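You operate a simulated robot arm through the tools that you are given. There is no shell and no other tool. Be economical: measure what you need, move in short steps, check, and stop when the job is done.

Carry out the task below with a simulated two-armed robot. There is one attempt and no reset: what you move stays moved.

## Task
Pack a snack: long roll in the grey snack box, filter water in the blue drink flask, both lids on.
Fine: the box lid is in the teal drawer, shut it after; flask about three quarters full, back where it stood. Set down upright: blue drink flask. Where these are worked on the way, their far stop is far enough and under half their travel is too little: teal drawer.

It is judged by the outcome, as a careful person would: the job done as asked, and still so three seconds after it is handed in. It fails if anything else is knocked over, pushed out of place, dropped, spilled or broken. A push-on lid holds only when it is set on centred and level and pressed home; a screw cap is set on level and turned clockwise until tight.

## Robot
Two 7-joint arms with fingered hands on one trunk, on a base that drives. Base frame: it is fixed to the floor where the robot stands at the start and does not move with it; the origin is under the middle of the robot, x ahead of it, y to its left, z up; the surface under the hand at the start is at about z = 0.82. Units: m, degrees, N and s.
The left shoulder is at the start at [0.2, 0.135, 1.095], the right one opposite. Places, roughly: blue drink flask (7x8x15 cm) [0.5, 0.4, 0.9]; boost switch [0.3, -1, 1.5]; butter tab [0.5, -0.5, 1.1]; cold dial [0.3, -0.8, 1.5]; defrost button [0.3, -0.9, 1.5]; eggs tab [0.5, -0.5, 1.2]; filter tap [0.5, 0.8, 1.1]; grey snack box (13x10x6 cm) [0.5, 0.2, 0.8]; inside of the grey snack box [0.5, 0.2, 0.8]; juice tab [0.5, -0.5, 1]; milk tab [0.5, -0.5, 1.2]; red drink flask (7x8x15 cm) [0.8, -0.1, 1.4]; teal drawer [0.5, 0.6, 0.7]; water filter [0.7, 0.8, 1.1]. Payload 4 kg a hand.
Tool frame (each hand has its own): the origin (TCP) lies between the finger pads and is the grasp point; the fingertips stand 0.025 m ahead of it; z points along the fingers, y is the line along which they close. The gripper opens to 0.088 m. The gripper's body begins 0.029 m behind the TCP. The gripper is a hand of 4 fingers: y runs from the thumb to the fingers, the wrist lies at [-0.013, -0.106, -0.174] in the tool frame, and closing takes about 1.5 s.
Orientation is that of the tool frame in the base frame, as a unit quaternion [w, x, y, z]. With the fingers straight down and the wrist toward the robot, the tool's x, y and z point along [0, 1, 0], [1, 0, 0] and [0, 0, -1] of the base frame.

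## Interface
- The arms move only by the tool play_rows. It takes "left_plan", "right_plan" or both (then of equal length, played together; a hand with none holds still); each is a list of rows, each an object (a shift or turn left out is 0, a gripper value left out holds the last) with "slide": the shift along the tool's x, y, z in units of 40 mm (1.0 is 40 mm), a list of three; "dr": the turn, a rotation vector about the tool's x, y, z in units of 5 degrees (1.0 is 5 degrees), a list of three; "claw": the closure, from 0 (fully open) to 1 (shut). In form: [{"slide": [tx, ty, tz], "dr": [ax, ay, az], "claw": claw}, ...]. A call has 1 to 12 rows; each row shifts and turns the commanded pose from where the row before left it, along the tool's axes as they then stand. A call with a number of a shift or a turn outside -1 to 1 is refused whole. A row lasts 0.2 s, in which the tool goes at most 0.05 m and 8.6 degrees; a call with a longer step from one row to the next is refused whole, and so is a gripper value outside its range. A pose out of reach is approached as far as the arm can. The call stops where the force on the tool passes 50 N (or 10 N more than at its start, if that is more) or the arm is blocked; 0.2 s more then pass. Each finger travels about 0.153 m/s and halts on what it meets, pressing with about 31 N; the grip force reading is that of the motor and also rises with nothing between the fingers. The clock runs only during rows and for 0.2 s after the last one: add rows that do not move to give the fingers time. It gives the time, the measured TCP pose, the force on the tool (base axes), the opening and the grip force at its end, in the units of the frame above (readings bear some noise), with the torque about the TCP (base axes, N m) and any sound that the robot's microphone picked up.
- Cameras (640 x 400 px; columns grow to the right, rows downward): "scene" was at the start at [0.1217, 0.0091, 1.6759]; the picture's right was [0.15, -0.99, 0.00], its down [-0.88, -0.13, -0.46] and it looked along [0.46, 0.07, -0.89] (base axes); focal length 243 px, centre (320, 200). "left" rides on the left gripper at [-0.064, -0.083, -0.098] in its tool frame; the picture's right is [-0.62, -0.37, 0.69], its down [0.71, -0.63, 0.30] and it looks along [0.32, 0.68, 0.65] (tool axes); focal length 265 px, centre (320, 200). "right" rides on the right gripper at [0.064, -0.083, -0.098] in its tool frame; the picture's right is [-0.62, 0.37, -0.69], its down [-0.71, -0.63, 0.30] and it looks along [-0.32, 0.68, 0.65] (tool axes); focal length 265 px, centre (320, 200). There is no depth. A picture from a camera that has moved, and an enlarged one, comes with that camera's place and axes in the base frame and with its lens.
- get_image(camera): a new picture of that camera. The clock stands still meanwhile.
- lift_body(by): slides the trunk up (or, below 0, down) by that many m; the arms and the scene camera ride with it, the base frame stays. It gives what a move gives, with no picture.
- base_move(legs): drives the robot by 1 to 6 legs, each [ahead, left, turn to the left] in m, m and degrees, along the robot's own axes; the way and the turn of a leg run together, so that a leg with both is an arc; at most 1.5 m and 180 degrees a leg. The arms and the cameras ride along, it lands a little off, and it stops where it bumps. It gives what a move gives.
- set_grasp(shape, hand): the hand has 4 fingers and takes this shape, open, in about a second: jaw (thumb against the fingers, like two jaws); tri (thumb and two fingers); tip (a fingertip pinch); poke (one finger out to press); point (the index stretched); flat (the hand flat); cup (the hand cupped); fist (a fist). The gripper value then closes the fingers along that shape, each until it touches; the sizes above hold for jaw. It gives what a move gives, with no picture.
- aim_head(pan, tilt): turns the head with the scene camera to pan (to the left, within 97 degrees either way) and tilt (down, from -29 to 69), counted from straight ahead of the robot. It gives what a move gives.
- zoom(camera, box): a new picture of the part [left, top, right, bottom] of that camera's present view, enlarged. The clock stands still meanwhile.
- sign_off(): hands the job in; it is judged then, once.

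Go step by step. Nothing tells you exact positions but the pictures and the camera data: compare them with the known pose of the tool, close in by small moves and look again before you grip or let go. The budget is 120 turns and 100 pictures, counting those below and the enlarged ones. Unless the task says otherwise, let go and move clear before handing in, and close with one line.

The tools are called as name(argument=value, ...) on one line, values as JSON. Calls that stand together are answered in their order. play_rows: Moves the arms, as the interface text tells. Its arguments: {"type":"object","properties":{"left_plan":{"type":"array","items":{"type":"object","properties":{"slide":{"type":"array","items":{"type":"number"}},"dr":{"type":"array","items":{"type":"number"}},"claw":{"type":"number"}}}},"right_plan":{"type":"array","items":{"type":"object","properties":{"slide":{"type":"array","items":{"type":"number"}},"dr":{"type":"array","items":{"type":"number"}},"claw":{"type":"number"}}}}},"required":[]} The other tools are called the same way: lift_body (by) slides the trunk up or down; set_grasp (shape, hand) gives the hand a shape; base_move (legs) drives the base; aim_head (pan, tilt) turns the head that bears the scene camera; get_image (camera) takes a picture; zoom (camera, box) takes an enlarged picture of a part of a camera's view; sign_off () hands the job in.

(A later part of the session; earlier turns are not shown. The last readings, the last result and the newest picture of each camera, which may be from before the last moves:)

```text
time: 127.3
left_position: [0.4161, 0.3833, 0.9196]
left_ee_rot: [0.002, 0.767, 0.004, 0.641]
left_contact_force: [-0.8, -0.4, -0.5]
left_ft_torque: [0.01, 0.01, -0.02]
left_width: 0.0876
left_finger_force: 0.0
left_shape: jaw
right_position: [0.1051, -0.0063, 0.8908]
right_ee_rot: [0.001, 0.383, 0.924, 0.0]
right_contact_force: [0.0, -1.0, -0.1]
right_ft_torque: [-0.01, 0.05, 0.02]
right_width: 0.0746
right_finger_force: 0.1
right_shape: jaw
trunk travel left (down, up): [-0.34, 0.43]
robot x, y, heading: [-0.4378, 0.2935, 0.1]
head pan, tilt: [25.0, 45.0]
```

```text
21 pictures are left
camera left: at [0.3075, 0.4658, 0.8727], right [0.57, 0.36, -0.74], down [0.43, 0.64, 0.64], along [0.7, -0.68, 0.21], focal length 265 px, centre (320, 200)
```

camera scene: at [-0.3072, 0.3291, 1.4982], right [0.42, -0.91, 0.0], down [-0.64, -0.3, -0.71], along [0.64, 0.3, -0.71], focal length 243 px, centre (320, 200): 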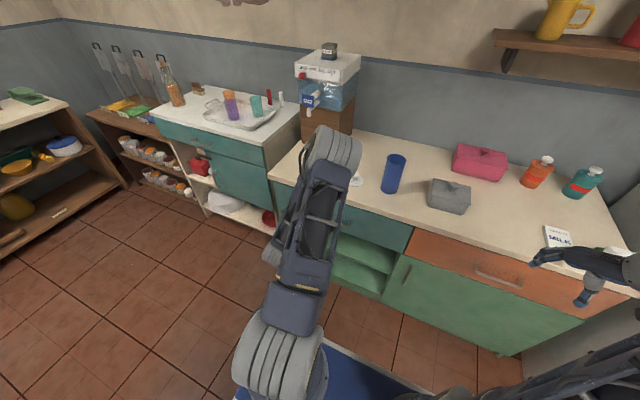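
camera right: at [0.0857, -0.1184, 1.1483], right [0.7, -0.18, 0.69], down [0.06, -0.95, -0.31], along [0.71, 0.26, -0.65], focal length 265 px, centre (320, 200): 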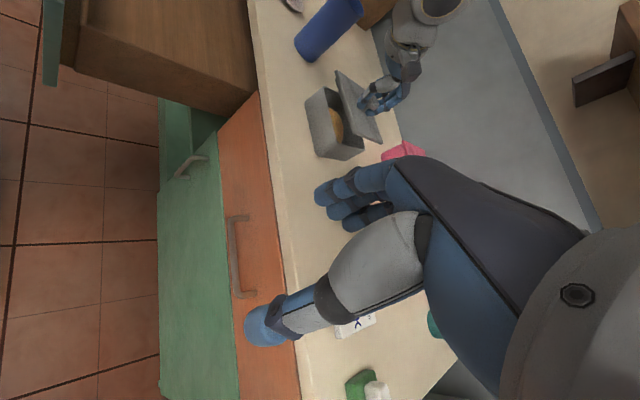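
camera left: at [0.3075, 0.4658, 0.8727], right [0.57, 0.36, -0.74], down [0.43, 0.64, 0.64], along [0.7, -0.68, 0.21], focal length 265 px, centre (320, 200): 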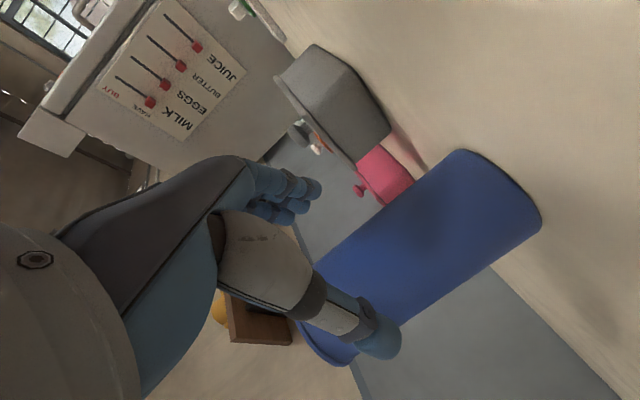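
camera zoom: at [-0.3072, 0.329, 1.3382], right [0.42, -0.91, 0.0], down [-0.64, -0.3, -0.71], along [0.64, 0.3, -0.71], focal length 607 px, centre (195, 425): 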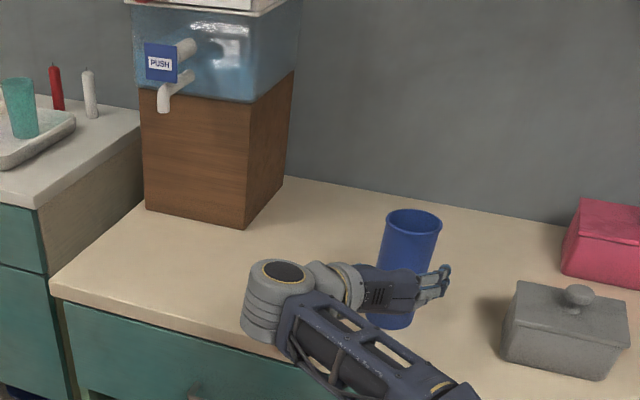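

Alignment is right; I shift 4 mm left, move in and close on the flask.

play_rows(left_plan=[{"slide": [0.04, -0.1, 0.25]}, {"slide": [0.08, 0, 0.45]}, {"slide": [0.08, 0, 0.45]}, {"slide": [0.03, 0, 0.2]}, {"slide": [0, 0, 0]}, {"claw": 1}, {"claw": 1}, {"claw": 1}, {"claw": 1}])

zoom(camera="scene", box=[270, 30, 470, 190])

```text
time: 129.3
left_position: [0.4706, 0.3886, 0.9191]
left_ee_rot: [0.002, 0.767, 0.005, 0.641]
left_contact_force: [-0.6, -0.3, 0.3]
left_ft_torque: [0.06, 0.0, 0.02]
left_width: 0.0568
left_finger_force: 31.0
left_shape: jaw
right_position: [0.1058, -0.005, 0.89]
right_ee_rot: [0.0, 0.383, 0.924, 0.001]
right_contact_force: [0.5, -0.3, -0.4]
right_ft_torque: [0.02, 0.04, 0.01]
right_width: 0.0747
right_finger_force: 0.0
right_shape: jaw
trunk travel left (down, up): [-0.34, 0.43]
robot x, y, heading: [-0.4387, 0.2961, 0.2]
head pan, tilt: [25.0, 45.0]
```

```text
2.50 times, centred on (370, 110) of scene
camera zoom: at [-0.3072, 0.3291, 1.3382], right [0.42, -0.91, 0.0], down [-0.64, -0.3, -0.71], along [0.64, 0.3, -0.71], focal length 607 px, centre (195, 425)
```

zoom: 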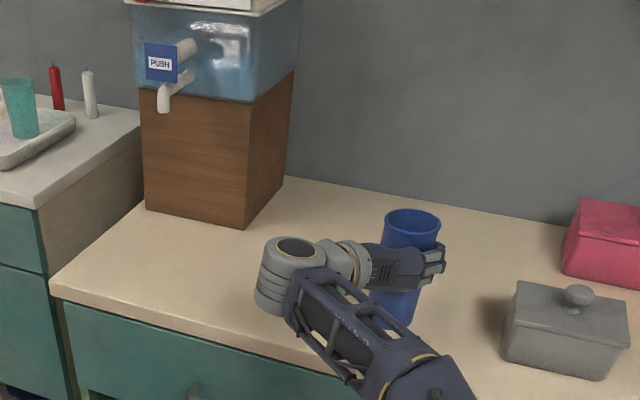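

The flask is gripped at TCP (0.471, 0.389, 0.919), which I note for the return. I lift 9 cm.

play_rows(left_plan=[{"slide": [0.4, 0, -0.07]}, {"slide": [0.6, 0, -0.11]}, {"slide": [0.6, 0, -0.11]}, {"slide": [0.6, 0, -0.11]}, {"slide": [0, 0, 0]}], right_plan=[{"slide": [0, 0, -1]}, {"slide": [0, 0, -1]}, {"slide": [0, 0, -1]}, {"slide": [0, 0, -1]}, {"slide": [0, 0, 0]}])

get_image(camera="scene")

```text
time: 130.5
left_position: [0.4714, 0.3872, 1.0071]
left_ee_rot: [0.003, 0.768, 0.003, 0.64]
left_contact_force: [0.1, -0.9, 0.0]
left_ft_torque: [-0.01, -0.01, 0.02]
left_width: 0.0567
left_finger_force: 30.8
left_shape: jaw
right_position: [0.1047, -0.0056, 1.0493]
right_ee_rot: [0.0, 0.383, 0.924, 0.001]
right_contact_force: [-0.7, 0.0, 0.4]
right_ft_torque: [0.02, 0.02, -0.02]
right_width: 0.0746
right_finger_force: 0.0
right_shape: jaw
trunk travel left (down, up): [-0.34, 0.43]
robot x, y, heading: [-0.4359, 0.2958, 0.0]
head pan, tilt: [25.0, 45.0]
```

```text
19 pictures are left
camera scene: at [-0.3072, 0.329, 1.3381], right [0.42, -0.91, 0.0], down [-0.64, -0.3, -0.71], along [0.64, 0.3, -0.71], focal length 243 px, centre (320, 200)
```

scene: 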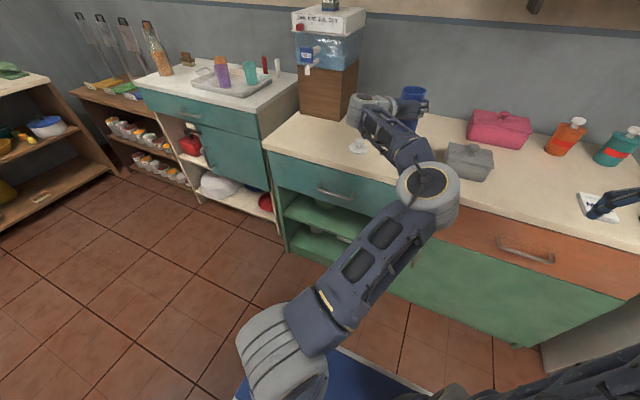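

The flask hangs upright in the grip. I draw it back 7 cm, drive left to line up with the tap, then lower it.

play_rows(left_plan=[{"slide": [-0.1, 0, -0.6]}, {"slide": [-0.1, 0, -0.6]}, {"slide": [-0.1, 0, -0.5]}, {"slide": [0, 0, 0]}])

base_move(legs=[[0, 0.39, 0]])

play_rows(left_plan=[{"slide": [-0.5, 0, 0.09]}, {"slide": [-0.6, 0, 0.11]}, {"slide": [-0.6, 0, 0.11]}, {"slide": [-0.25, 0, 0.05]}, {"slide": [0, 0, 0]}])

get_image(camera="scene")

```text
time: 131.5
left_position: [0.4016, 0.388, 1.0084]
left_ee_rot: [0.003, 0.768, 0.005, 0.641]
left_contact_force: [0.3, -0.7, -1.0]
left_ft_torque: [-0.03, 0.03, 0.01]
left_width: 0.0569
left_finger_force: 30.5
left_shape: jaw
right_position: [0.1034, -0.0052, 1.0492]
right_ee_rot: [0.0, 0.382, 0.924, 0.0]
right_contact_force: [-0.2, -0.9, 0.1]
right_ft_torque: [0.02, -0.01, 0.01]
right_width: 0.0747
right_finger_force: 0.0
right_shape: jaw
trunk travel left (down, up): [-0.34, 0.43]
robot x, y, heading: [-0.4401, 0.2944, 0.4]
head pan, tilt: [25.0, 45.0]
```

```text
time: 133.9
left_position: [0.4014, 0.7785, 1.0085]
left_ee_rot: [0.003, 0.768, 0.003, 0.641]
left_contact_force: [-0.5, -0.3, -0.8]
left_ft_torque: [0.02, 0.01, -0.01]
left_width: 0.0566
left_finger_force: 31.1
left_shape: jaw
right_position: [0.1047, 0.3852, 1.0499]
right_ee_rot: [0.001, 0.384, 0.923, 0.0]
right_contact_force: [0.4, -0.2, 1.3]
right_ft_torque: [0.06, 0.02, -0.04]
right_width: 0.0746
right_finger_force: 0.1
right_shape: jaw
trunk travel left (down, up): [-0.34, 0.43]
robot x, y, heading: [-0.4407, 0.6889, -0.1]
head pan, tilt: [25.0, 45.0]
```

```text
time: 135.2
left_position: [0.4014, 0.7793, 0.9291]
left_ee_rot: [0.004, 0.768, 0.004, 0.64]
left_contact_force: [0.5, -0.8, -1.0]
left_ft_torque: [-0.02, 0.0, 0.01]
left_width: 0.0567
left_finger_force: 31.1
left_shape: jaw
right_position: [0.104, 0.3852, 1.0496]
right_ee_rot: [0.0, 0.384, 0.923, 0.0]
right_contact_force: [0.2, 0.0, -0.3]
right_ft_torque: [0.0, -0.04, 0.0]
right_width: 0.0748
right_finger_force: 0.0
right_shape: jaw
trunk travel left (down, up): [-0.34, 0.43]
robot x, y, heading: [-0.4429, 0.687, -0.1]
head pan, tilt: [25.0, 45.0]
```

```text
18 pictures are left
camera scene: at [-0.3073, 0.7206, 1.3382], right [0.42, -0.91, 0.0], down [-0.64, -0.3, -0.71], along [0.64, 0.3, -0.71], focal length 243 px, centre (320, 200)
```

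scene: 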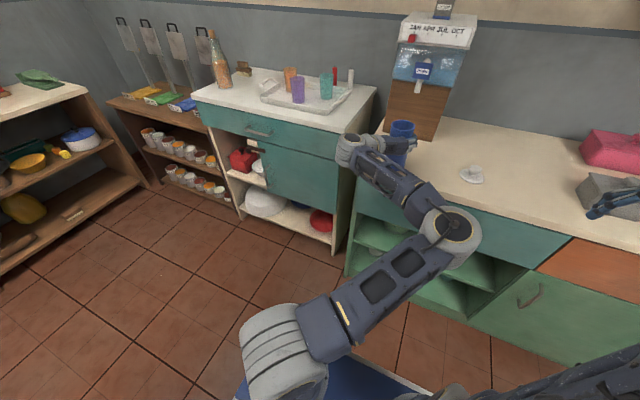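

The flask hangs 1 cm above the counter in front of the tap. I drive forward 8 cm and slide it under the spout.

base_move(legs=[[0.08, 0, 0]])

play_rows(left_plan=[{"slide": [0.08, 0, 0.4]}, {"slide": [0.08, 0, 0.4]}, {"slide": [0.03, 0, 0.2]}, {"slide": [0, 0, 0]}], right_plan=[{"slide": [0, 0, -1], "claw": 1}, {"slide": [0, 0, -1]}, {"slide": [0, 0, -1]}, {"slide": [0, 0, -0.5]}])

zoom(camera="scene", box=[330, 20, 530, 180])

```text
time: 136.2
left_position: [0.4824, 0.7793, 0.9297]
left_ee_rot: [0.003, 0.768, 0.002, 0.641]
left_contact_force: [-0.2, 0.9, -0.7]
left_ft_torque: [0.0, 0.02, 0.03]
left_width: 0.0569
left_finger_force: 31.0
left_shape: jaw
right_position: [0.1844, 0.3852, 1.0508]
right_ee_rot: [0.0, 0.383, 0.924, 0.0]
right_contact_force: [0.1, 0.3, 0.4]
right_ft_torque: [0.0, -0.01, -0.02]
right_width: 0.0745
right_finger_force: 0.0
right_shape: jaw
trunk travel left (down, up): [-0.34, 0.43]
robot x, y, heading: [-0.3579, 0.689, 0.1]
head pan, tilt: [25.0, 45.0]
```

```text
time: 137.2
left_position: [0.5226, 0.7793, 0.9297]
left_ee_rot: [0.003, 0.768, 0.004, 0.641]
left_contact_force: [-0.6, -0.3, -1.1]
left_ft_torque: [0.02, 0.02, -0.03]
left_width: 0.0568
left_finger_force: 31.4
left_shape: jaw
right_position: [0.1834, 0.3854, 1.1904]
right_ee_rot: [0.0, 0.384, 0.923, 0.001]
right_contact_force: [-0.5, -0.3, -0.8]
right_ft_torque: [-0.03, -0.02, 0.04]
right_width: 0.0
right_finger_force: 31.0
right_shape: jaw
trunk travel left (down, up): [-0.34, 0.43]
robot x, y, heading: [-0.3567, 0.6853, -0.1]
head pan, tilt: [25.0, 45.0]
```

```text
2.50 times, centred on (430, 100) of scene
camera zoom: at [-0.2267, 0.7205, 1.3381], right [0.42, -0.91, 0.0], down [-0.64, -0.3, -0.71], along [0.64, 0.3, -0.71], focal length 607 px, centre (45, 450)
```

zoom: 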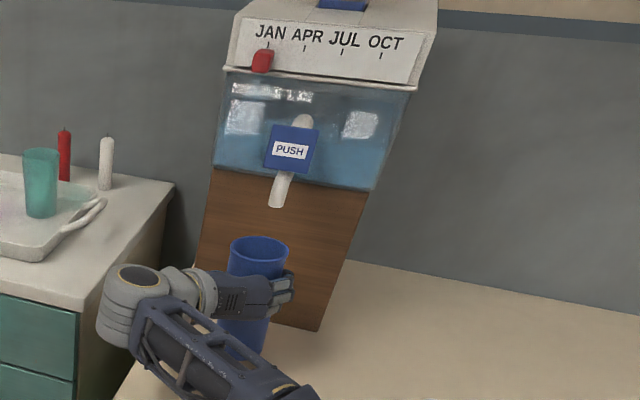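

The spout tip computes to (0.537, 0.774, 1.035) and the flask to (0.531, 0.779). I correct by a few millimetres, set the flask on the counter, and bring the closed right hand before the PUSH plate.

play_rows(left_plan=[{"slide": [0.03, 0.12, 0.15]}, {"slide": [-0.13, 0, 0.02]}, {"slide": [-0.1, 0, 0.02]}, {"slide": [0, 0, 0]}, {"slide": [0, 0, 0]}, {"slide": [0, 0, 0]}, {"slide": [0, 0, 0]}, {"slide": [0, 0, 0]}, {"slide": [0, 0, 0]}, {"slide": [0, 0, 0]}, {"slide": [0, 0, 0]}, {"slide": [0, 0, 0]}], right_plan=[{"slide": [0.17, 0.93, 0.08]}, {"slide": [0.17, 0.93, 0.08]}, {"slide": [0.17, 0.93, 0.08]}, {"slide": [0.17, 0.93, 0.08]}, {"slide": [0.17, 0.93, 0.08]}, {"slide": [0.17, 0.93, 0.08]}, {"slide": [0.17, 0.93, 0.08]}, {"slide": [0.17, 0.93, 0.08]}, {"slide": [0.17, 0.93, 0.08]}, {"slide": [0.17, 0.93, 0.08]}, {"slide": [0.17, 0.93, 0.08]}, {"slide": [0.17, 0.93, 0.08]}])

get_image(camera="right")

```text
time: 139.8
left_position: [0.5281, 0.7745, 0.9207]
left_ee_rot: [0.003, 0.768, 0.004, 0.641]
left_contact_force: [-0.4, 0.3, 0.1]
left_ft_torque: [0.0, 0.0, -0.03]
left_width: 0.0568
left_finger_force: 30.8
left_shape: jaw
right_position: [0.4281, 0.7527, 1.1385]
right_ee_rot: [0.0, 0.383, 0.924, 0.001]
right_contact_force: [0.1, -0.5, 0.3]
right_ft_torque: [-0.02, -0.02, 0.0]
right_width: 0.0
right_finger_force: 31.4
right_shape: jaw
right hand out of reach, approached as far as the arm can: row 11, 12
trunk travel left (down, up): [-0.34, 0.43]
robot x, y, heading: [-0.357, 0.6891, -0.1]
head pan, tilt: [25.0, 45.0]
```

```text
16 pictures are left
camera right: at [0.3233, 0.7397, 1.2374], right [0.7, -0.18, 0.69], down [0.06, -0.95, -0.31], along [0.71, 0.25, -0.65], focal length 265 px, centre (320, 200)
```

right: 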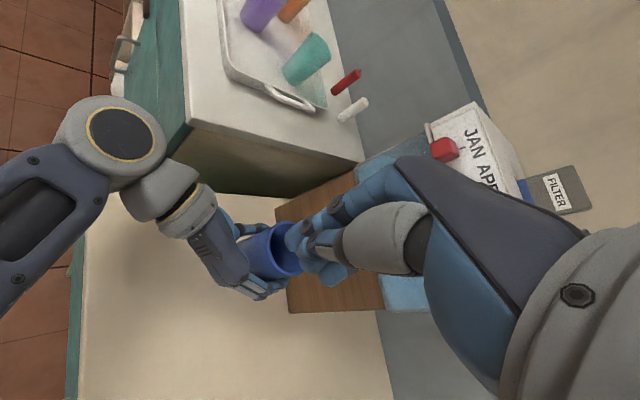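

The right arm is at its reach limit in this pose; pitching the hand forward brings the wrist closer and lower, so I do that and then approach the plate.

play_rows(right_plan=[{"dr": [-1, 0, 0]}, {"dr": [-1, 0, 0]}, {"dr": [-1, 0, 0]}, {"dr": [-1, 0, 0]}, {"dr": [-1, 0, 0]}, {"dr": [-1, 0, 0]}, {"dr": [-1, 0, 0]}, {"dr": [-1, 0, 0]}, {"dr": [-1, 0, 0]}, {"slide": [-0.3, 0.1, 0.6]}, {"slide": [-0.3, 0.1, 0.6]}, {"slide": [0, 0, 0]}])

get_image(camera="scene")

get_image(camera="right")

```text
time: 142.4
left_position: [0.5291, 0.7746, 0.9194]
left_ee_rot: [0.002, 0.768, 0.003, 0.641]
left_contact_force: [-0.6, -0.3, 1.1]
left_ft_torque: [0.06, 0.02, 0.0]
left_width: 0.0569
left_finger_force: 31.5
left_shape: jaw
right_position: [0.4718, 0.765, 1.1112]
right_ee_rot: [0.147, 0.353, 0.853, 0.354]
right_contact_force: [-0.8, -0.5, 0.2]
right_ft_torque: [0.0, -0.02, 0.01]
right_width: 0.0
right_finger_force: 31.3
right_shape: jaw
trunk travel left (down, up): [-0.34, 0.43]
robot x, y, heading: [-0.36, 0.6834, -0.1]
head pan, tilt: [25.0, 45.0]
```

```text
15 pictures are left
camera scene: at [-0.2267, 0.7205, 1.3382], right [0.42, -0.91, 0.0], down [-0.64, -0.3, -0.71], along [0.64, 0.3, -0.71], focal length 243 px, centre (320, 200)
```

scene: 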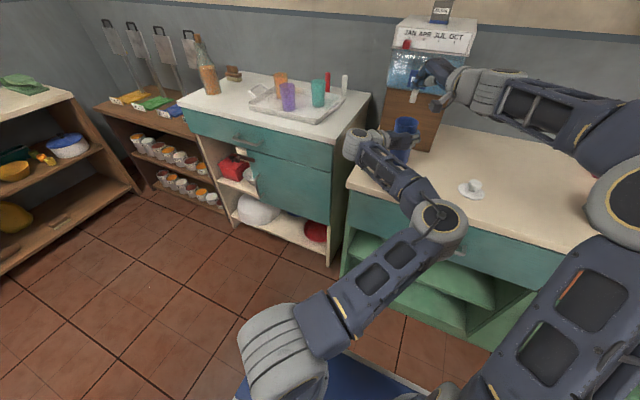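

```text
14 pictures are left
camera right: at [0.3368, 0.7191, 1.1207], right [0.27, -0.6, 0.75], down [0.34, -0.67, -0.66], along [0.9, 0.44, 0.02], focal length 265 px, centre (320, 200)
```

right: 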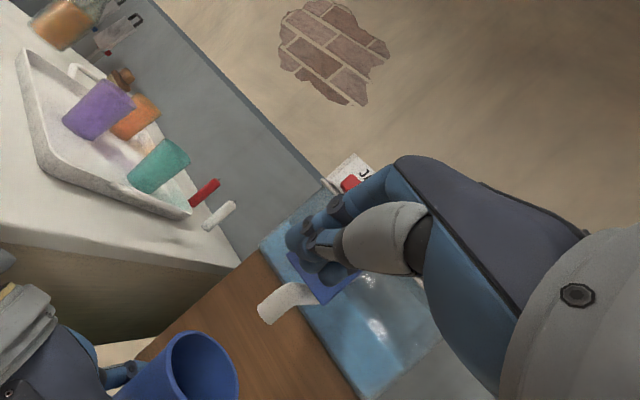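

The fingers are right in front of the plate, with flask and spout in the right camera's view. I push gently forward.

play_rows(right_plan=[{"slide": [-0.35, 0.25, 0.25]}, {"slide": [-0.25, 0.18, 0.18]}, {"slide": [-0.1, 0.07, 0.07]}])

get_image(camera="right")

```text
time: 143.2
left_position: [0.5299, 0.7738, 0.9192]
left_ee_rot: [0.003, 0.768, 0.003, 0.64]
left_contact_force: [0.4, -0.3, 0.7]
left_ft_torque: [0.0, -0.03, -0.01]
left_width: 0.0569
left_finger_force: 31.0
left_shape: jaw
right_position: [0.5138, 0.7653, 1.1116]
right_ee_rot: [0.147, 0.353, 0.853, 0.355]
right_contact_force: [-2.3, 0.1, -0.1]
right_ft_torque: [0.0, 0.02, 0.0]
right_width: 0.0001
right_finger_force: 30.8
right_shape: jaw
trunk travel left (down, up): [-0.34, 0.43]
robot x, y, heading: [-0.3627, 0.6866, -0.1]
head pan, tilt: [25.0, 45.0]
```

```text
13 pictures are left
camera right: at [0.3764, 0.7196, 1.1212], right [0.27, -0.6, 0.75], down [0.34, -0.67, -0.66], along [0.9, 0.44, 0.02], focal length 265 px, centre (320, 200)
```

right: 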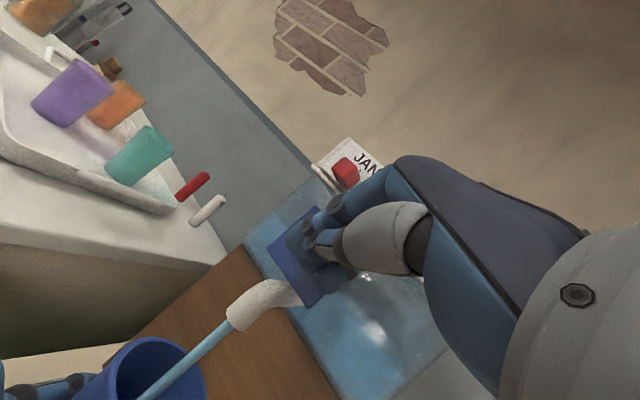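

Water runs into the flask centrally. I hold the plate for one more second and check the level.

play_rows(right_plan=[{"slide": [0, 0, 0]}, {"slide": [0, 0, 0]}, {"slide": [0, 0, 0]}, {"slide": [0, 0, 0]}])

zoom(camera="right", box=[60, 300, 240, 400])

```text
time: 144.2
left_position: [0.5285, 0.7748, 0.9208]
left_ee_rot: [0.003, 0.767, 0.003, 0.642]
left_contact_force: [-0.8, 0.2, 0.9]
left_ft_torque: [0.03, -0.03, 0.0]
left_width: 0.0569
left_finger_force: 31.3
left_shape: jaw
right_position: [0.5126, 0.7656, 1.1112]
right_ee_rot: [0.146, 0.353, 0.853, 0.355]
right_contact_force: [-2.8, 0.0, 0.1]
right_ft_torque: [0.03, -0.03, -0.03]
right_width: 0.0001
right_finger_force: 30.9
right_shape: jaw
trunk travel left (down, up): [-0.34, 0.43]
robot x, y, heading: [-0.3595, 0.6841, 0.2]
head pan, tilt: [25.0, 45.0]
```

```text
3.56 times, centred on (150, 350) of right
camera zoom: at [0.3764, 0.7194, 1.1211], right [0.27, -0.6, 0.75], down [0.34, -0.67, -0.66], along [0.9, 0.44, 0.02], focal length 944 px, centre (924, -333)
```

zoom: 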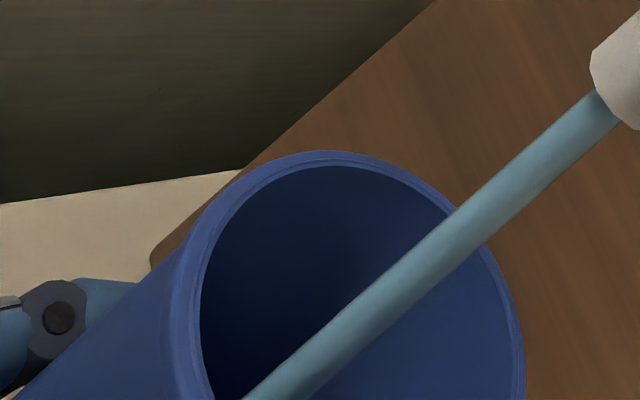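

No water surface in sight yet. I hold 1.2 s more and check again.

play_rows(right_plan=[{"slide": [0, 0, 0]}, {"slide": [0, 0, 0]}, {"slide": [0, 0, 0]}, {"slide": [0, 0, 0]}, {"slide": [0, 0, 0]}])

zoom(camera="right", box=[60, 300, 240, 400])

```text
time: 145.4
left_position: [0.5288, 0.7733, 0.9195]
left_ee_rot: [0.002, 0.767, 0.003, 0.641]
left_contact_force: [0.5, 0.0, 0.8]
left_ft_torque: [0.05, 0.03, 0.02]
left_width: 0.0566
left_finger_force: 30.6
left_shape: jaw
right_position: [0.5123, 0.7646, 1.1096]
right_ee_rot: [0.147, 0.354, 0.853, 0.354]
right_contact_force: [-2.4, 0.4, 0.5]
right_ft_torque: [-0.02, 0.0, -0.03]
right_width: 0.0002
right_finger_force: 31.3
right_shape: jaw
trunk travel left (down, up): [-0.34, 0.43]
robot x, y, heading: [-0.357, 0.6839, 0.1]
head pan, tilt: [25.0, 45.0]
```

```text
3.56 times, centred on (150, 350) of right
camera zoom: at [0.3764, 0.7194, 1.1211], right [0.27, -0.6, 0.75], down [0.34, -0.67, -0.66], along [0.9, 0.44, 0.02], focal length 944 px, centre (924, -333)
```

zoom: 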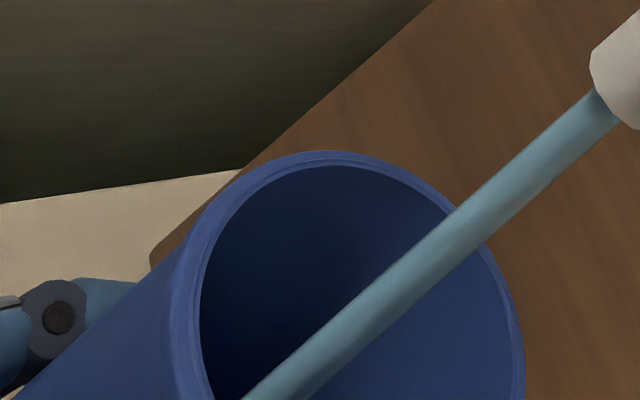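

play_rows(right_plan=[{"slide": [0, 0, 0]}, {"slide": [0, 0, 0]}, {"slide": [0, 0, 0]}, {"slide": [0, 0, 0]}])

zoom(camera="right", box=[60, 300, 240, 400])

```text
time: 146.4
left_position: [0.5284, 0.7747, 0.9212]
left_ee_rot: [0.003, 0.768, 0.004, 0.641]
left_contact_force: [-0.3, -0.1, 0.2]
left_ft_torque: [0.04, 0.01, -0.04]
left_width: 0.0566
left_finger_force: 31.2
left_shape: jaw
right_position: [0.5123, 0.7654, 1.11]
right_ee_rot: [0.147, 0.354, 0.853, 0.354]
right_contact_force: [-2.4, 0.6, 0.5]
right_ft_torque: [0.0, -0.01, 0.0]
right_width: 0.0003
right_finger_force: 30.6
right_shape: jaw
trunk travel left (down, up): [-0.34, 0.43]
robot x, y, heading: [-0.3563, 0.6865, 0.2]
head pan, tilt: [25.0, 45.0]
```

```text
3.56 times, centred on (150, 350) of right
camera zoom: at [0.3764, 0.7194, 1.1211], right [0.27, -0.6, 0.75], down [0.34, -0.67, -0.66], along [0.9, 0.44, 0.02], focal length 944 px, centre (924, -333)
```

zoom: 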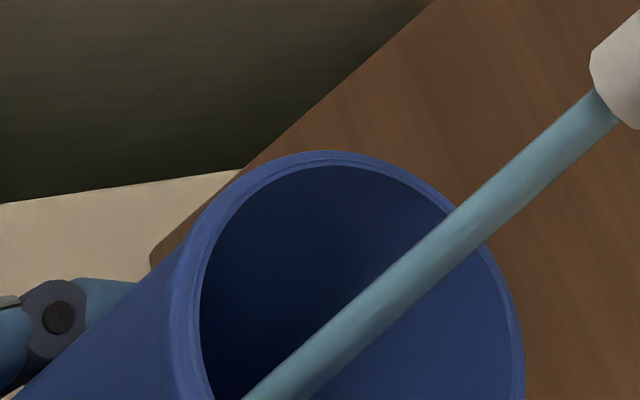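

Still below the visible depth. I keep filling and lift the flask 1 cm so the left wrist's force shows its weight.

play_rows(left_plan=[{"slide": [0.15, 0, -0.03]}, {"slide": [0.15, 0, -0.03]}, {"slide": [0, 0, 0]}, {"slide": [0, 0, 0]}, {"slide": [0, 0, 0]}])

zoom(camera="right", box=[60, 300, 240, 400])

```text
time: 147.6
left_position: [0.5287, 0.7733, 0.9318]
left_ee_rot: [0.003, 0.768, 0.003, 0.641]
left_contact_force: [0.0, 0.2, -1.8]
left_ft_torque: [-0.05, 0.02, -0.03]
left_width: 0.0568
left_finger_force: 31.4
left_shape: jaw
right_position: [0.5126, 0.765, 1.1109]
right_ee_rot: [0.147, 0.353, 0.853, 0.354]
right_contact_force: [-1.9, 0.4, 0.9]
right_ft_torque: [-0.03, -0.02, -0.03]
right_width: 0.0002
right_finger_force: 30.6
right_shape: jaw
trunk travel left (down, up): [-0.34, 0.43]
robot x, y, heading: [-0.3611, 0.6864, 0.1]
head pan, tilt: [25.0, 45.0]
```

```text
3.56 times, centred on (150, 350) of right
camera zoom: at [0.3765, 0.7194, 1.121], right [0.27, -0.6, 0.75], down [0.34, -0.67, -0.66], along [0.9, 0.44, 0.02], focal length 944 px, centre (924, -333)
```

zoom: 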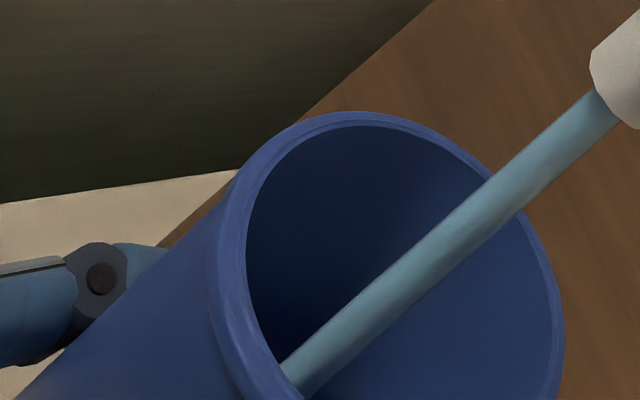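

Weight suggests about a third full after 5 s. I keep filling and watch the force.

play_rows(right_plan=[{"slide": [0, 0, 0]}, {"slide": [0, 0, 0]}, {"slide": [0, 0, 0]}, {"slide": [0, 0, 0]}, {"slide": [0, 0, 0]}, {"slide": [0, 0, 0]}])

play_rows(right_plan=[{"slide": [0, 0, 0]}, {"slide": [0, 0, 0]}, {"slide": [0, 0, 0]}])

zoom(camera="right", box=[60, 300, 240, 400])

```text
time: 149.0
left_position: [0.5283, 0.7746, 0.9319]
left_ee_rot: [0.003, 0.768, 0.004, 0.64]
left_contact_force: [0.7, -0.1, -3.0]
left_ft_torque: [0.01, 0.07, 0.0]
left_width: 0.0567
left_finger_force: 31.0
left_shape: jaw
right_position: [0.5129, 0.7646, 1.1098]
right_ee_rot: [0.146, 0.353, 0.854, 0.355]
right_contact_force: [-2.6, 1.2, 1.4]
right_ft_torque: [0.0, -0.03, -0.04]
right_width: 0.0
right_finger_force: 30.5
right_shape: jaw
trunk travel left (down, up): [-0.34, 0.43]
robot x, y, heading: [-0.3613, 0.6849, -0.2]
head pan, tilt: [25.0, 45.0]
```

```text
time: 149.8
left_position: [0.529, 0.7746, 0.9313]
left_ee_rot: [0.003, 0.768, 0.003, 0.641]
left_contact_force: [-0.7, -0.9, -3.5]
left_ft_torque: [0.0, 0.06, -0.02]
left_width: 0.0568
left_finger_force: 31.0
left_shape: jaw
right_position: [0.5125, 0.7645, 1.1092]
right_ee_rot: [0.147, 0.354, 0.853, 0.355]
right_contact_force: [-2.2, 1.4, 0.4]
right_ft_torque: [-0.02, 0.0, -0.02]
right_width: 0.0
right_finger_force: 31.1
right_shape: jaw
trunk travel left (down, up): [-0.34, 0.43]
robot x, y, heading: [-0.3556, 0.6881, 0.2]
head pan, tilt: [25.0, 45.0]
```

```text
3.56 times, centred on (150, 350) of right
camera zoom: at [0.3765, 0.7194, 1.121], right [0.27, -0.6, 0.75], down [0.34, -0.67, -0.66], along [0.9, 0.44, 0.02], focal length 944 px, centre (924, -333)
```

zoom: 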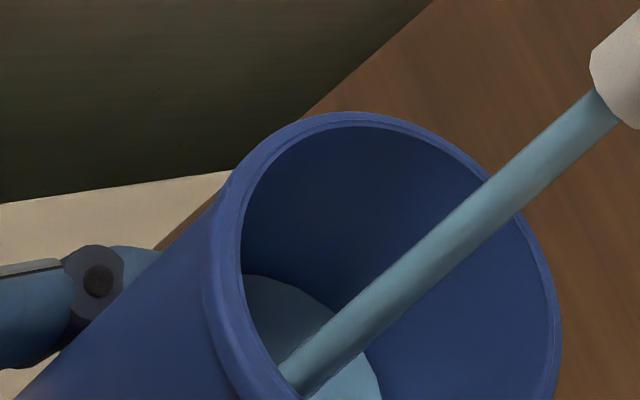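

The surface is about 4 cm below the rim, close to three quarters. I release the plate at once.

play_rows(right_plan=[{"slide": [0.75, -0.53, -0.53]}, {"slide": [0.75, -0.53, -0.53]}, {"slide": [0.3, -0.2, -0.2]}, {"slide": [0, 0, 0]}])

get_image(camera="right")

```text
time: 150.8
left_position: [0.5291, 0.7735, 0.9335]
left_ee_rot: [0.003, 0.768, 0.003, 0.64]
left_contact_force: [0.5, 0.2, -4.2]
left_ft_torque: [0.04, 0.04, 0.03]
left_width: 0.0565
left_finger_force: 30.9
left_shape: jaw
right_position: [0.4108, 0.7667, 1.1104]
right_ee_rot: [0.147, 0.354, 0.853, 0.354]
right_contact_force: [0.2, 0.0, -0.2]
right_ft_torque: [0.01, 0.01, 0.03]
right_width: 0.0
right_finger_force: 30.9
right_shape: jaw
trunk travel left (down, up): [-0.34, 0.43]
robot x, y, heading: [-0.3599, 0.6895, 0.0]
head pan, tilt: [25.0, 45.0]
```

```text
7 pictures are left
camera right: at [0.2751, 0.7207, 1.1208], right [0.27, -0.6, 0.75], down [0.34, -0.67, -0.66], along [0.9, 0.44, 0.02], focal length 265 px, centre (320, 200)
```

right: 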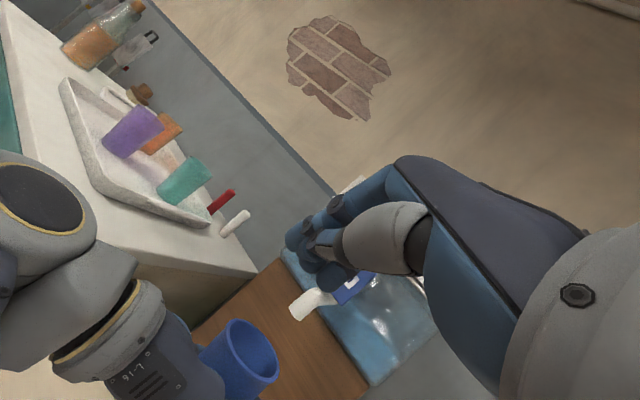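

The flow has stopped and the flask is about three quarters full. I set it down in the grip, retract the right hand and turn it downward to fetch the white cap.

play_rows(left_plan=[{"slide": [-0.15, 0, 0.03]}, {"slide": [-0.13, 0, 0.03]}, {"slide": [0, 0, 0]}, {"slide": [0, 0, 0]}, {"slide": [0, 0, 0]}, {"slide": [0, 0, 0]}, {"slide": [0, 0, 0]}, {"slide": [0, 0, 0]}], right_plan=[{"slide": [-0.2, -0.6, -0.78]}, {"slide": [-0.2, -0.6, -0.78]}, {"slide": [-0.2, -0.6, -0.78]}, {"slide": [-0.2, -0.6, -0.78]}, {"slide": [-0.2, -0.6, -0.78]}, {"slide": [-0.2, -0.6, -0.78]}, {"slide": [-0.2, -0.6, -0.78]}, {"slide": [0, 0, 0], "claw": 0}])

play_rows(right_plan=[{"dr": [1, 0, 0]}, {"dr": [1, 0, 0]}, {"dr": [1, 0, 0]}, {"dr": [1, 0, 0]}, {"dr": [1, 0, 0]}, {"dr": [1, 0, 0]}, {"dr": [1, 0, 0]}, {"dr": [1, 0, 0]}, {"dr": [1, 0, 0]}, {"slide": [0, 0, 0]}])

```text
time: 152.6
left_position: [0.5291, 0.7742, 0.9201]
left_ee_rot: [0.003, 0.768, 0.003, 0.641]
left_contact_force: [0.2, -1.5, 4.4]
left_ft_torque: [0.0, 0.01, -0.01]
left_width: 0.0565
left_finger_force: 31.1
left_shape: jaw
right_position: [0.2572, 0.5313, 1.1453]
right_ee_rot: [0.147, 0.354, 0.853, 0.354]
right_contact_force: [0.3, 0.3, 0.7]
right_ft_torque: [-0.01, 0.01, 0.01]
right_width: 0.0862
right_finger_force: 0.0
right_shape: jaw
trunk travel left (down, up): [-0.34, 0.43]
robot x, y, heading: [-0.3588, 0.6868, -0.0]
head pan, tilt: [25.0, 45.0]
```

```text
time: 154.8
left_position: [0.5284, 0.7736, 0.9212]
left_ee_rot: [0.002, 0.768, 0.004, 0.641]
left_contact_force: [0.4, -1.9, 3.3]
left_ft_torque: [-0.02, -0.03, -0.02]
left_width: 0.0567
left_finger_force: 31.0
left_shape: jaw
right_position: [0.2584, 0.5316, 1.1457]
right_ee_rot: [0.0, 0.384, 0.923, 0.0]
right_contact_force: [-0.6, 0.1, 0.6]
right_ft_torque: [-0.02, 0.02, 0.02]
right_width: 0.0875
right_finger_force: 0.1
right_shape: jaw
trunk travel left (down, up): [-0.34, 0.43]
robot x, y, heading: [-0.3591, 0.6884, -0.1]
head pan, tilt: [25.0, 45.0]
```

play_rows(right_plan=[{"slide": [-0.62, 0.5, 0.5]}, {"slide": [-0.62, 0.5, 0.5]}, {"slide": [-0.62, 0.5, 0.5]}, {"slide": [-0.62, 0.5, 0.5]}, {"slide": [-0.62, 0.5, 0.5]}, {"slide": [-0.62, 0.5, 0.5]}, {"slide": [0, 0, 0]}])

get_image(camera="right")

```text
time: 156.4
left_position: [0.5292, 0.7734, 0.9211]
left_ee_rot: [0.003, 0.767, 0.004, 0.641]
left_contact_force: [0.4, -0.9, 2.8]
left_ft_torque: [0.01, -0.03, -0.03]
left_width: 0.0566
left_finger_force: 30.8
left_shape: jaw
right_position: [0.4478, 0.5123, 1.0254]
right_ee_rot: [0.001, 0.383, 0.924, 0.0]
right_contact_force: [0.1, -0.1, 0.4]
right_ft_torque: [-0.03, 0.04, -0.03]
right_width: 0.0877
right_finger_force: 0.0
right_shape: jaw
trunk travel left (down, up): [-0.34, 0.43]
robot x, y, heading: [-0.3557, 0.6888, 0.2]
head pan, tilt: [25.0, 45.0]
```

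```text
6 pictures are left
camera right: at [0.3431, 0.4985, 1.123], right [0.7, -0.18, 0.69], down [0.06, -0.95, -0.3], along [0.71, 0.25, -0.65], focal length 265 px, centre (320, 200)
```

right: 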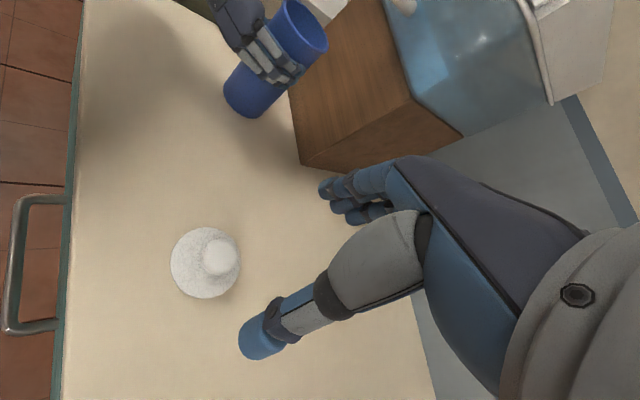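

The cap is at (0.467, 0.529), knob top near z 0.86. I descend, grip the knob and lift.

play_rows(right_plan=[{"slide": [-0.05, 0.63, 0.3]}, {"slide": [0, 0, 0.9]}, {"slide": [0, 0, 0.9]}, {"slide": [0, 0, 0.9]}, {"slide": [0, 0, 0.7]}, {"slide": [0, 0, 0.35]}, {"claw": 1}, {"claw": 1}, {"claw": 1}, {"claw": 1}, {"slide": [0, 0, -0.4]}, {"slide": [0, 0, -0.9]}])

```text
time: 159.0
left_position: [0.5282, 0.773, 0.9201]
left_ee_rot: [0.004, 0.768, 0.004, 0.641]
left_contact_force: [-1.0, -0.9, 2.4]
left_ft_torque: [0.07, 0.0, -0.02]
left_width: 0.0566
left_finger_force: 31.3
left_shape: jaw
right_position: [0.4686, 0.5292, 0.9171]
right_ee_rot: [0.0, 0.383, 0.924, 0.0]
right_contact_force: [-0.2, 0.1, -0.5]
right_ft_torque: [0.0, 0.02, 0.01]
right_width: 0.0233
right_finger_force: 30.9
right_shape: jaw
trunk travel left (down, up): [-0.34, 0.43]
robot x, y, heading: [-0.3555, 0.6854, -0.0]
head pan, tilt: [25.0, 45.0]
```

The cap is held. I raise it, and draw the flask out from under the tap, then back the base off.

play_rows(left_plan=[{"slide": [0.12, 0, -0.02]}, {"slide": [0.1, 0, -0.02]}, {"slide": [-0.04, 0, -0.25]}, {"slide": [-0.05, 0, -0.3]}, {"slide": [-0.05, 0, -0.3]}, {"slide": [-0.05, 0, -0.25]}, {"slide": [0, 0, 0]}], right_plan=[{"slide": [0, 0, -0.8]}, {"slide": [0, 0, -0.9]}, {"slide": [0, 0, -0.9]}, {"slide": [0, 0, -0.9]}, {"slide": [0, 0, -0.8]}, {"slide": [0, 0, 0]}, {"slide": [0, 0, 0]}])

base_move(legs=[[-0.08, 0, 0]])

play_rows(left_plan=[{"slide": [-0.12, 0, 0.02]}, {"slide": [-0.13, 0, 0.02]}, {"slide": [0, 0, 0]}])

```text
time: 160.6
left_position: [0.484, 0.7737, 0.9303]
left_ee_rot: [0.003, 0.767, 0.003, 0.641]
left_contact_force: [0.8, 0.2, -3.4]
left_ft_torque: [0.04, 0.04, -0.05]
left_width: 0.0565
left_finger_force: 31.4
left_shape: jaw
right_position: [0.4662, 0.5301, 1.087]
right_ee_rot: [0.0, 0.383, 0.924, 0.001]
right_contact_force: [0.1, -0.5, 0.7]
right_ft_torque: [0.01, -0.01, -0.01]
right_width: 0.0233
right_finger_force: 30.9
right_shape: jaw
trunk travel left (down, up): [-0.34, 0.43]
robot x, y, heading: [-0.3639, 0.6887, -0.0]
head pan, tilt: [25.0, 45.0]
```

```text
time: 161.7
left_position: [0.4043, 0.775, 0.9293]
left_ee_rot: [0.003, 0.768, 0.004, 0.64]
left_contact_force: [1.1, -0.2, -3.2]
left_ft_torque: [0.03, 0.08, -0.01]
left_width: 0.0564
left_finger_force: 31.4
left_shape: jaw
right_position: [0.3865, 0.5313, 1.0875]
right_ee_rot: [0.0, 0.383, 0.924, 0.001]
right_contact_force: [0.8, 0.2, 0.9]
right_ft_torque: [0.0, 0.02, -0.02]
right_width: 0.0233
right_finger_force: 31.2
right_shape: jaw
trunk travel left (down, up): [-0.34, 0.43]
robot x, y, heading: [-0.4429, 0.6891, -0.5]
head pan, tilt: [25.0, 45.0]
```

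```text
time: 162.5
left_position: [0.4039, 0.774, 0.9207]
left_ee_rot: [0.002, 0.767, 0.004, 0.642]
left_contact_force: [0.2, -2.7, 4.0]
left_ft_torque: [-0.05, -0.07, -0.03]
left_width: 0.0567
left_finger_force: 31.4
left_shape: jaw
right_position: [0.3867, 0.5318, 1.0872]
right_ee_rot: [0.0, 0.383, 0.924, 0.0]
right_contact_force: [0.1, -0.3, 0.3]
right_ft_torque: [0.01, -0.03, -0.03]
right_width: 0.0234
right_finger_force: 31.1
right_shape: jaw
trunk travel left (down, up): [-0.34, 0.43]
robot x, y, heading: [-0.4379, 0.6829, -0.1]
head pan, tilt: [25.0, 45.0]
```

The flask stands on the counter at about (0.4135, 0.774) with the left hand holding it. I bring the cap above it and look.

play_rows(right_plan=[{"slide": [0.63, 0.79, 0]}, {"slide": [0.63, 0.79, 0]}, {"slide": [0.63, 0.79, 0]}, {"slide": [0.63, 0.79, 0]}, {"slide": [0.63, 0.79, 0]}, {"slide": [0.63, 0.79, 0.3]}, {"slide": [0, 0, 0]}])

get_image(camera="right")

```text
time: 164.1
left_position: [0.4028, 0.775, 0.9192]
left_ee_rot: [0.003, 0.769, 0.003, 0.64]
left_contact_force: [0.4, -3.5, 7.4]
left_ft_torque: [-0.08, -0.12, -0.07]
left_width: 0.0564
left_finger_force: 30.9
left_shape: jaw
right_position: [0.3963, 0.7713, 1.0667]
right_ee_rot: [0.002, 0.383, 0.924, 0.001]
right_contact_force: [-0.1, 0.7, -0.2]
right_ft_torque: [0.0, 0.01, 0.04]
right_width: 0.0234
right_finger_force: 30.8
right_shape: jaw
right hand out of reach, approached as far as the arm can: row 4, 5
trunk travel left (down, up): [-0.34, 0.43]
robot x, y, heading: [-0.4382, 0.6878, 0.2]
head pan, tilt: [25.0, 45.0]
```

```text
5 pictures are left
camera right: at [0.2915, 0.7573, 1.1647], right [0.7, -0.18, 0.7], down [0.06, -0.95, -0.31], along [0.72, 0.25, -0.65], focal length 265 px, centre (320, 200)
```

right: 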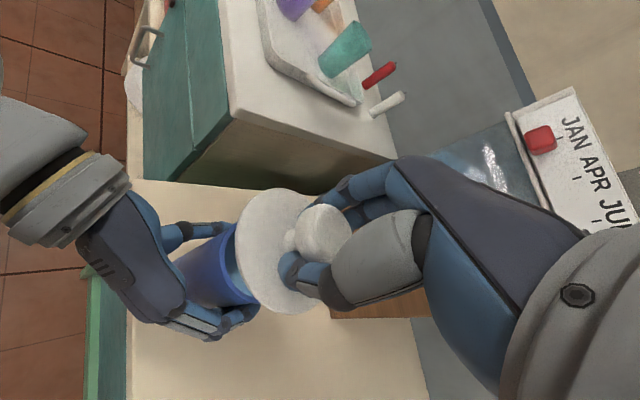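

play_rows(right_plan=[{"slide": [0, 0, 0.4]}, {"slide": [0, 0, 0.4]}, {"slide": [-0.12, 0.18, 0.05]}, {"slide": [-0.12, 0.18, 0.05]}, {"slide": [0, 0, 0]}])

zoom(camera="scene", box=[330, 40, 490, 200])

```text
time: 165.5
left_position: [0.4067, 0.7831, 0.8946]
left_ee_rot: [-0.016, 0.775, -0.003, 0.631]
left_contact_force: [-3.5, -6.3, 28.6]
left_ft_torque: [-0.42, -0.57, -0.18]
left_width: 0.0581
left_finger_force: 31.1
left_shape: jaw
right_position: [0.4096, 0.7662, 1.058]
right_ee_rot: [0.019, 0.389, 0.921, 0.013]
right_contact_force: [-0.6, -0.2, 0.3]
right_ft_torque: [0.01, -0.01, -0.01]
right_width: 0.0233
right_finger_force: 31.2
right_shape: jaw
right hand out of reach, approached as far as the arm can: row 2, 3, 4
trunk travel left (down, up): [-0.34, 0.43]
robot x, y, heading: [-0.4417, 0.6861, -0.2]
head pan, tilt: [25.0, 45.0]
stopped in row 5 (right hand): the arm was blocked; the commanded pose is now the measured one
```

```text
2.50 times, centred on (410, 120) of scene
camera zoom: at [-0.308, 0.7202, 1.3379], right [0.42, -0.91, 0.0], down [-0.64, -0.3, -0.71], along [0.64, 0.3, -0.71], focal length 607 px, centre (95, 400)
```

zoom: 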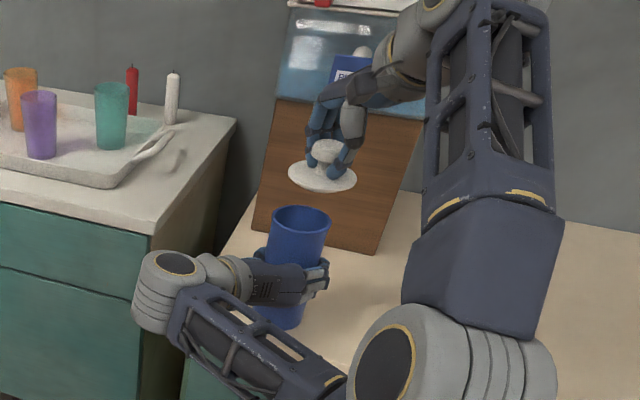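

The right elbow met the left arm and pushed the left hand slightly down the flask, which still stands upright. I back the right arm out upward and to the right.

play_rows(right_plan=[{"slide": [0, -0.2, -0.7], "dr": [0.44, 0.28, 0]}, {"slide": [-0.2, -0.4, -0.7]}, {"slide": [-0.6, -0.75, 0]}, {"slide": [-0.6, -0.75, 0]}, {"slide": [-0.6, -0.75, 0]}, {"slide": [-0.6, -0.75, 0]}, {"slide": [-0.6, -0.75, 0]}, {"slide": [0, 0, 0]}])

```text
time: 167.3
left_position: [0.4061, 0.7838, 0.895]
left_ee_rot: [-0.015, 0.776, -0.002, 0.63]
left_contact_force: [-2.4, -9.1, 30.8]
left_ft_torque: [-0.44, -0.57, -0.25]
left_width: 0.0576
left_finger_force: 30.9
left_shape: jaw
right_position: [0.3725, 0.5503, 1.1107]
right_ee_rot: [-0.002, 0.388, 0.921, -0.001]
right_contact_force: [-0.3, -0.3, -0.1]
right_ft_torque: [-0.01, -0.01, 0.0]
right_width: 0.0237
right_finger_force: 31.2
right_shape: jaw
right hand out of reach, approached as far as the arm can: row 1, 2, 3, 4, 5, 7
trunk travel left (down, up): [-0.34, 0.43]
robot x, y, heading: [-0.4375, 0.6864, -0.2]
head pan, tilt: [25.0, 45.0]
```

The left hand still bears down on the flask. I lift it 3 cm level, check the hanging weight, and drive right back to the flask's home.

play_rows(left_plan=[{"slide": [0.15, 0, -0.03]}, {"slide": [0.2, 0, -0.04]}, {"slide": [0.25, 0, -0.05]}, {"slide": [0.25, 0, -0.05]}, {"slide": [0, 0, 0]}])

base_move(legs=[[0, -0.392, 0]])

zoom(camera="scene", box=[330, 40, 490, 200])

```text
time: 168.5
left_position: [0.4068, 0.7845, 0.9237]
left_ee_rot: [-0.017, 0.78, -0.003, 0.626]
left_contact_force: [0.2, 0.0, -3.6]
left_ft_torque: [-0.04, 0.08, 0.01]
left_width: 0.0575
left_finger_force: 31.0
left_shape: jaw
right_position: [0.3741, 0.5517, 1.1104]
right_ee_rot: [-0.002, 0.388, 0.922, -0.001]
right_contact_force: [0.0, -0.1, -1.3]
right_ft_torque: [-0.01, 0.01, 0.03]
right_width: 0.0233
right_finger_force: 31.0
right_shape: jaw
trunk travel left (down, up): [-0.34, 0.43]
robot x, y, heading: [-0.4372, 0.6865, -0.1]
head pan, tilt: [25.0, 45.0]
```

```text
time: 170.9
left_position: [0.4081, 0.3939, 0.9254]
left_ee_rot: [-0.017, 0.779, -0.001, 0.627]
left_contact_force: [-0.2, -0.1, -3.6]
left_ft_torque: [0.03, 0.06, -0.01]
left_width: 0.0578
left_finger_force: 31.6
left_shape: jaw
right_position: [0.374, 0.161, 1.1104]
right_ee_rot: [-0.003, 0.388, 0.922, 0.0]
right_contact_force: [-0.8, 0.1, -0.3]
right_ft_torque: [0.03, 0.03, 0.06]
right_width: 0.0234
right_finger_force: 31.0
right_shape: jaw
trunk travel left (down, up): [-0.34, 0.43]
robot x, y, heading: [-0.4401, 0.297, -0.0]
head pan, tilt: [25.0, 45.0]
```

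```text
2.50 times, centred on (410, 120) of scene
camera zoom: at [-0.3065, 0.3295, 1.3381], right [0.42, -0.91, 0.0], down [-0.64, -0.3, -0.71], along [0.64, 0.3, -0.71], focal length 607 px, centre (95, 400)
```

zoom: 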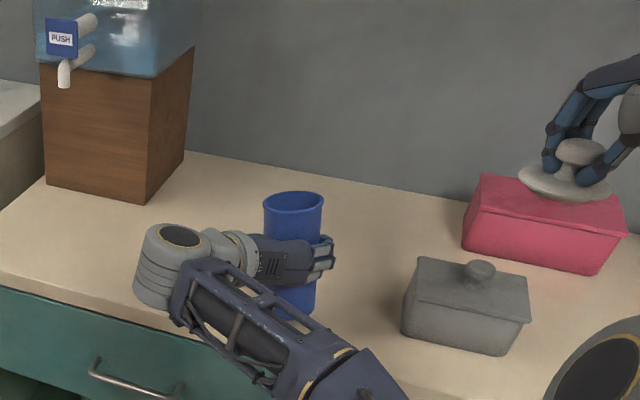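

The flask leans about 10° in the grip with its foot to the right (no spill). I roll the hand back by 10°, move forward over the home spot and lower to gentle contact.

play_rows(left_plan=[{"dr": [0, 0, 0.7]}, {"dr": [0, 0, 0.7]}, {"dr": [0, 0, 0.6]}, {"slide": [0.05, 0.03, 0.4]}, {"slide": [0.05, 0.03, 0.45]}, {"slide": [0.05, 0, 0.45]}, {"slide": [0.04, 0, 0.37]}, {"slide": [0, 0, 0]}])

play_rows(left_plan=[{"slide": [-0.1, 0, 0.02]}, {"slide": [-0.1, 0, 0.02]}, {"slide": [0, 0, 0]}])

```text
time: 172.7
left_position: [0.4737, 0.3914, 0.9176]
left_ee_rot: [-0.071, 0.776, -0.07, 0.623]
left_contact_force: [0.4, 0.2, -4.2]
left_ft_torque: [-0.03, 0.07, 0.02]
left_width: 0.0577
left_finger_force: 31.0
left_shape: jaw
right_position: [0.374, 0.1616, 1.1098]
right_ee_rot: [-0.002, 0.388, 0.922, 0.0]
right_contact_force: [-0.1, 0.7, 0.7]
right_ft_torque: [-0.02, -0.02, 0.0]
right_width: 0.0232
right_finger_force: 30.6
right_shape: jaw
trunk travel left (down, up): [-0.34, 0.43]
robot x, y, heading: [-0.4398, 0.2937, 0.3]
head pan, tilt: [25.0, 45.0]
```

```text
time: 173.5
left_position: [0.4731, 0.3931, 0.9096]
left_ee_rot: [-0.071, 0.776, -0.07, 0.623]
left_contact_force: [0.0, 0.7, -4.0]
left_ft_torque: [0.01, 0.05, -0.01]
left_width: 0.0577
left_finger_force: 30.7
left_shape: jaw
right_position: [0.3732, 0.1616, 1.1099]
right_ee_rot: [-0.002, 0.388, 0.922, -0.001]
right_contact_force: [-0.3, -0.3, 0.0]
right_ft_torque: [0.01, 0.01, 0.01]
right_width: 0.0234
right_finger_force: 30.9
right_shape: jaw
trunk travel left (down, up): [-0.34, 0.43]
robot x, y, heading: [-0.4407, 0.2945, 0.0]
head pan, tilt: [25.0, 45.0]
```

zoom(camera="scene", box=[340, 80, 480, 180])

```text
4.00 times, centred on (410, 130) of scene
camera zoom: at [-0.3065, 0.3295, 1.3381], right [0.42, -0.91, 0.0], down [-0.64, -0.3, -0.71], along [0.64, 0.3, -0.71], focal length 971 px, centre (-40, 480)
```

zoom: 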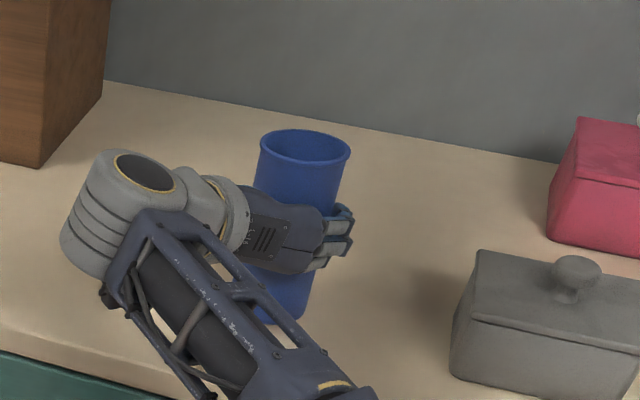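

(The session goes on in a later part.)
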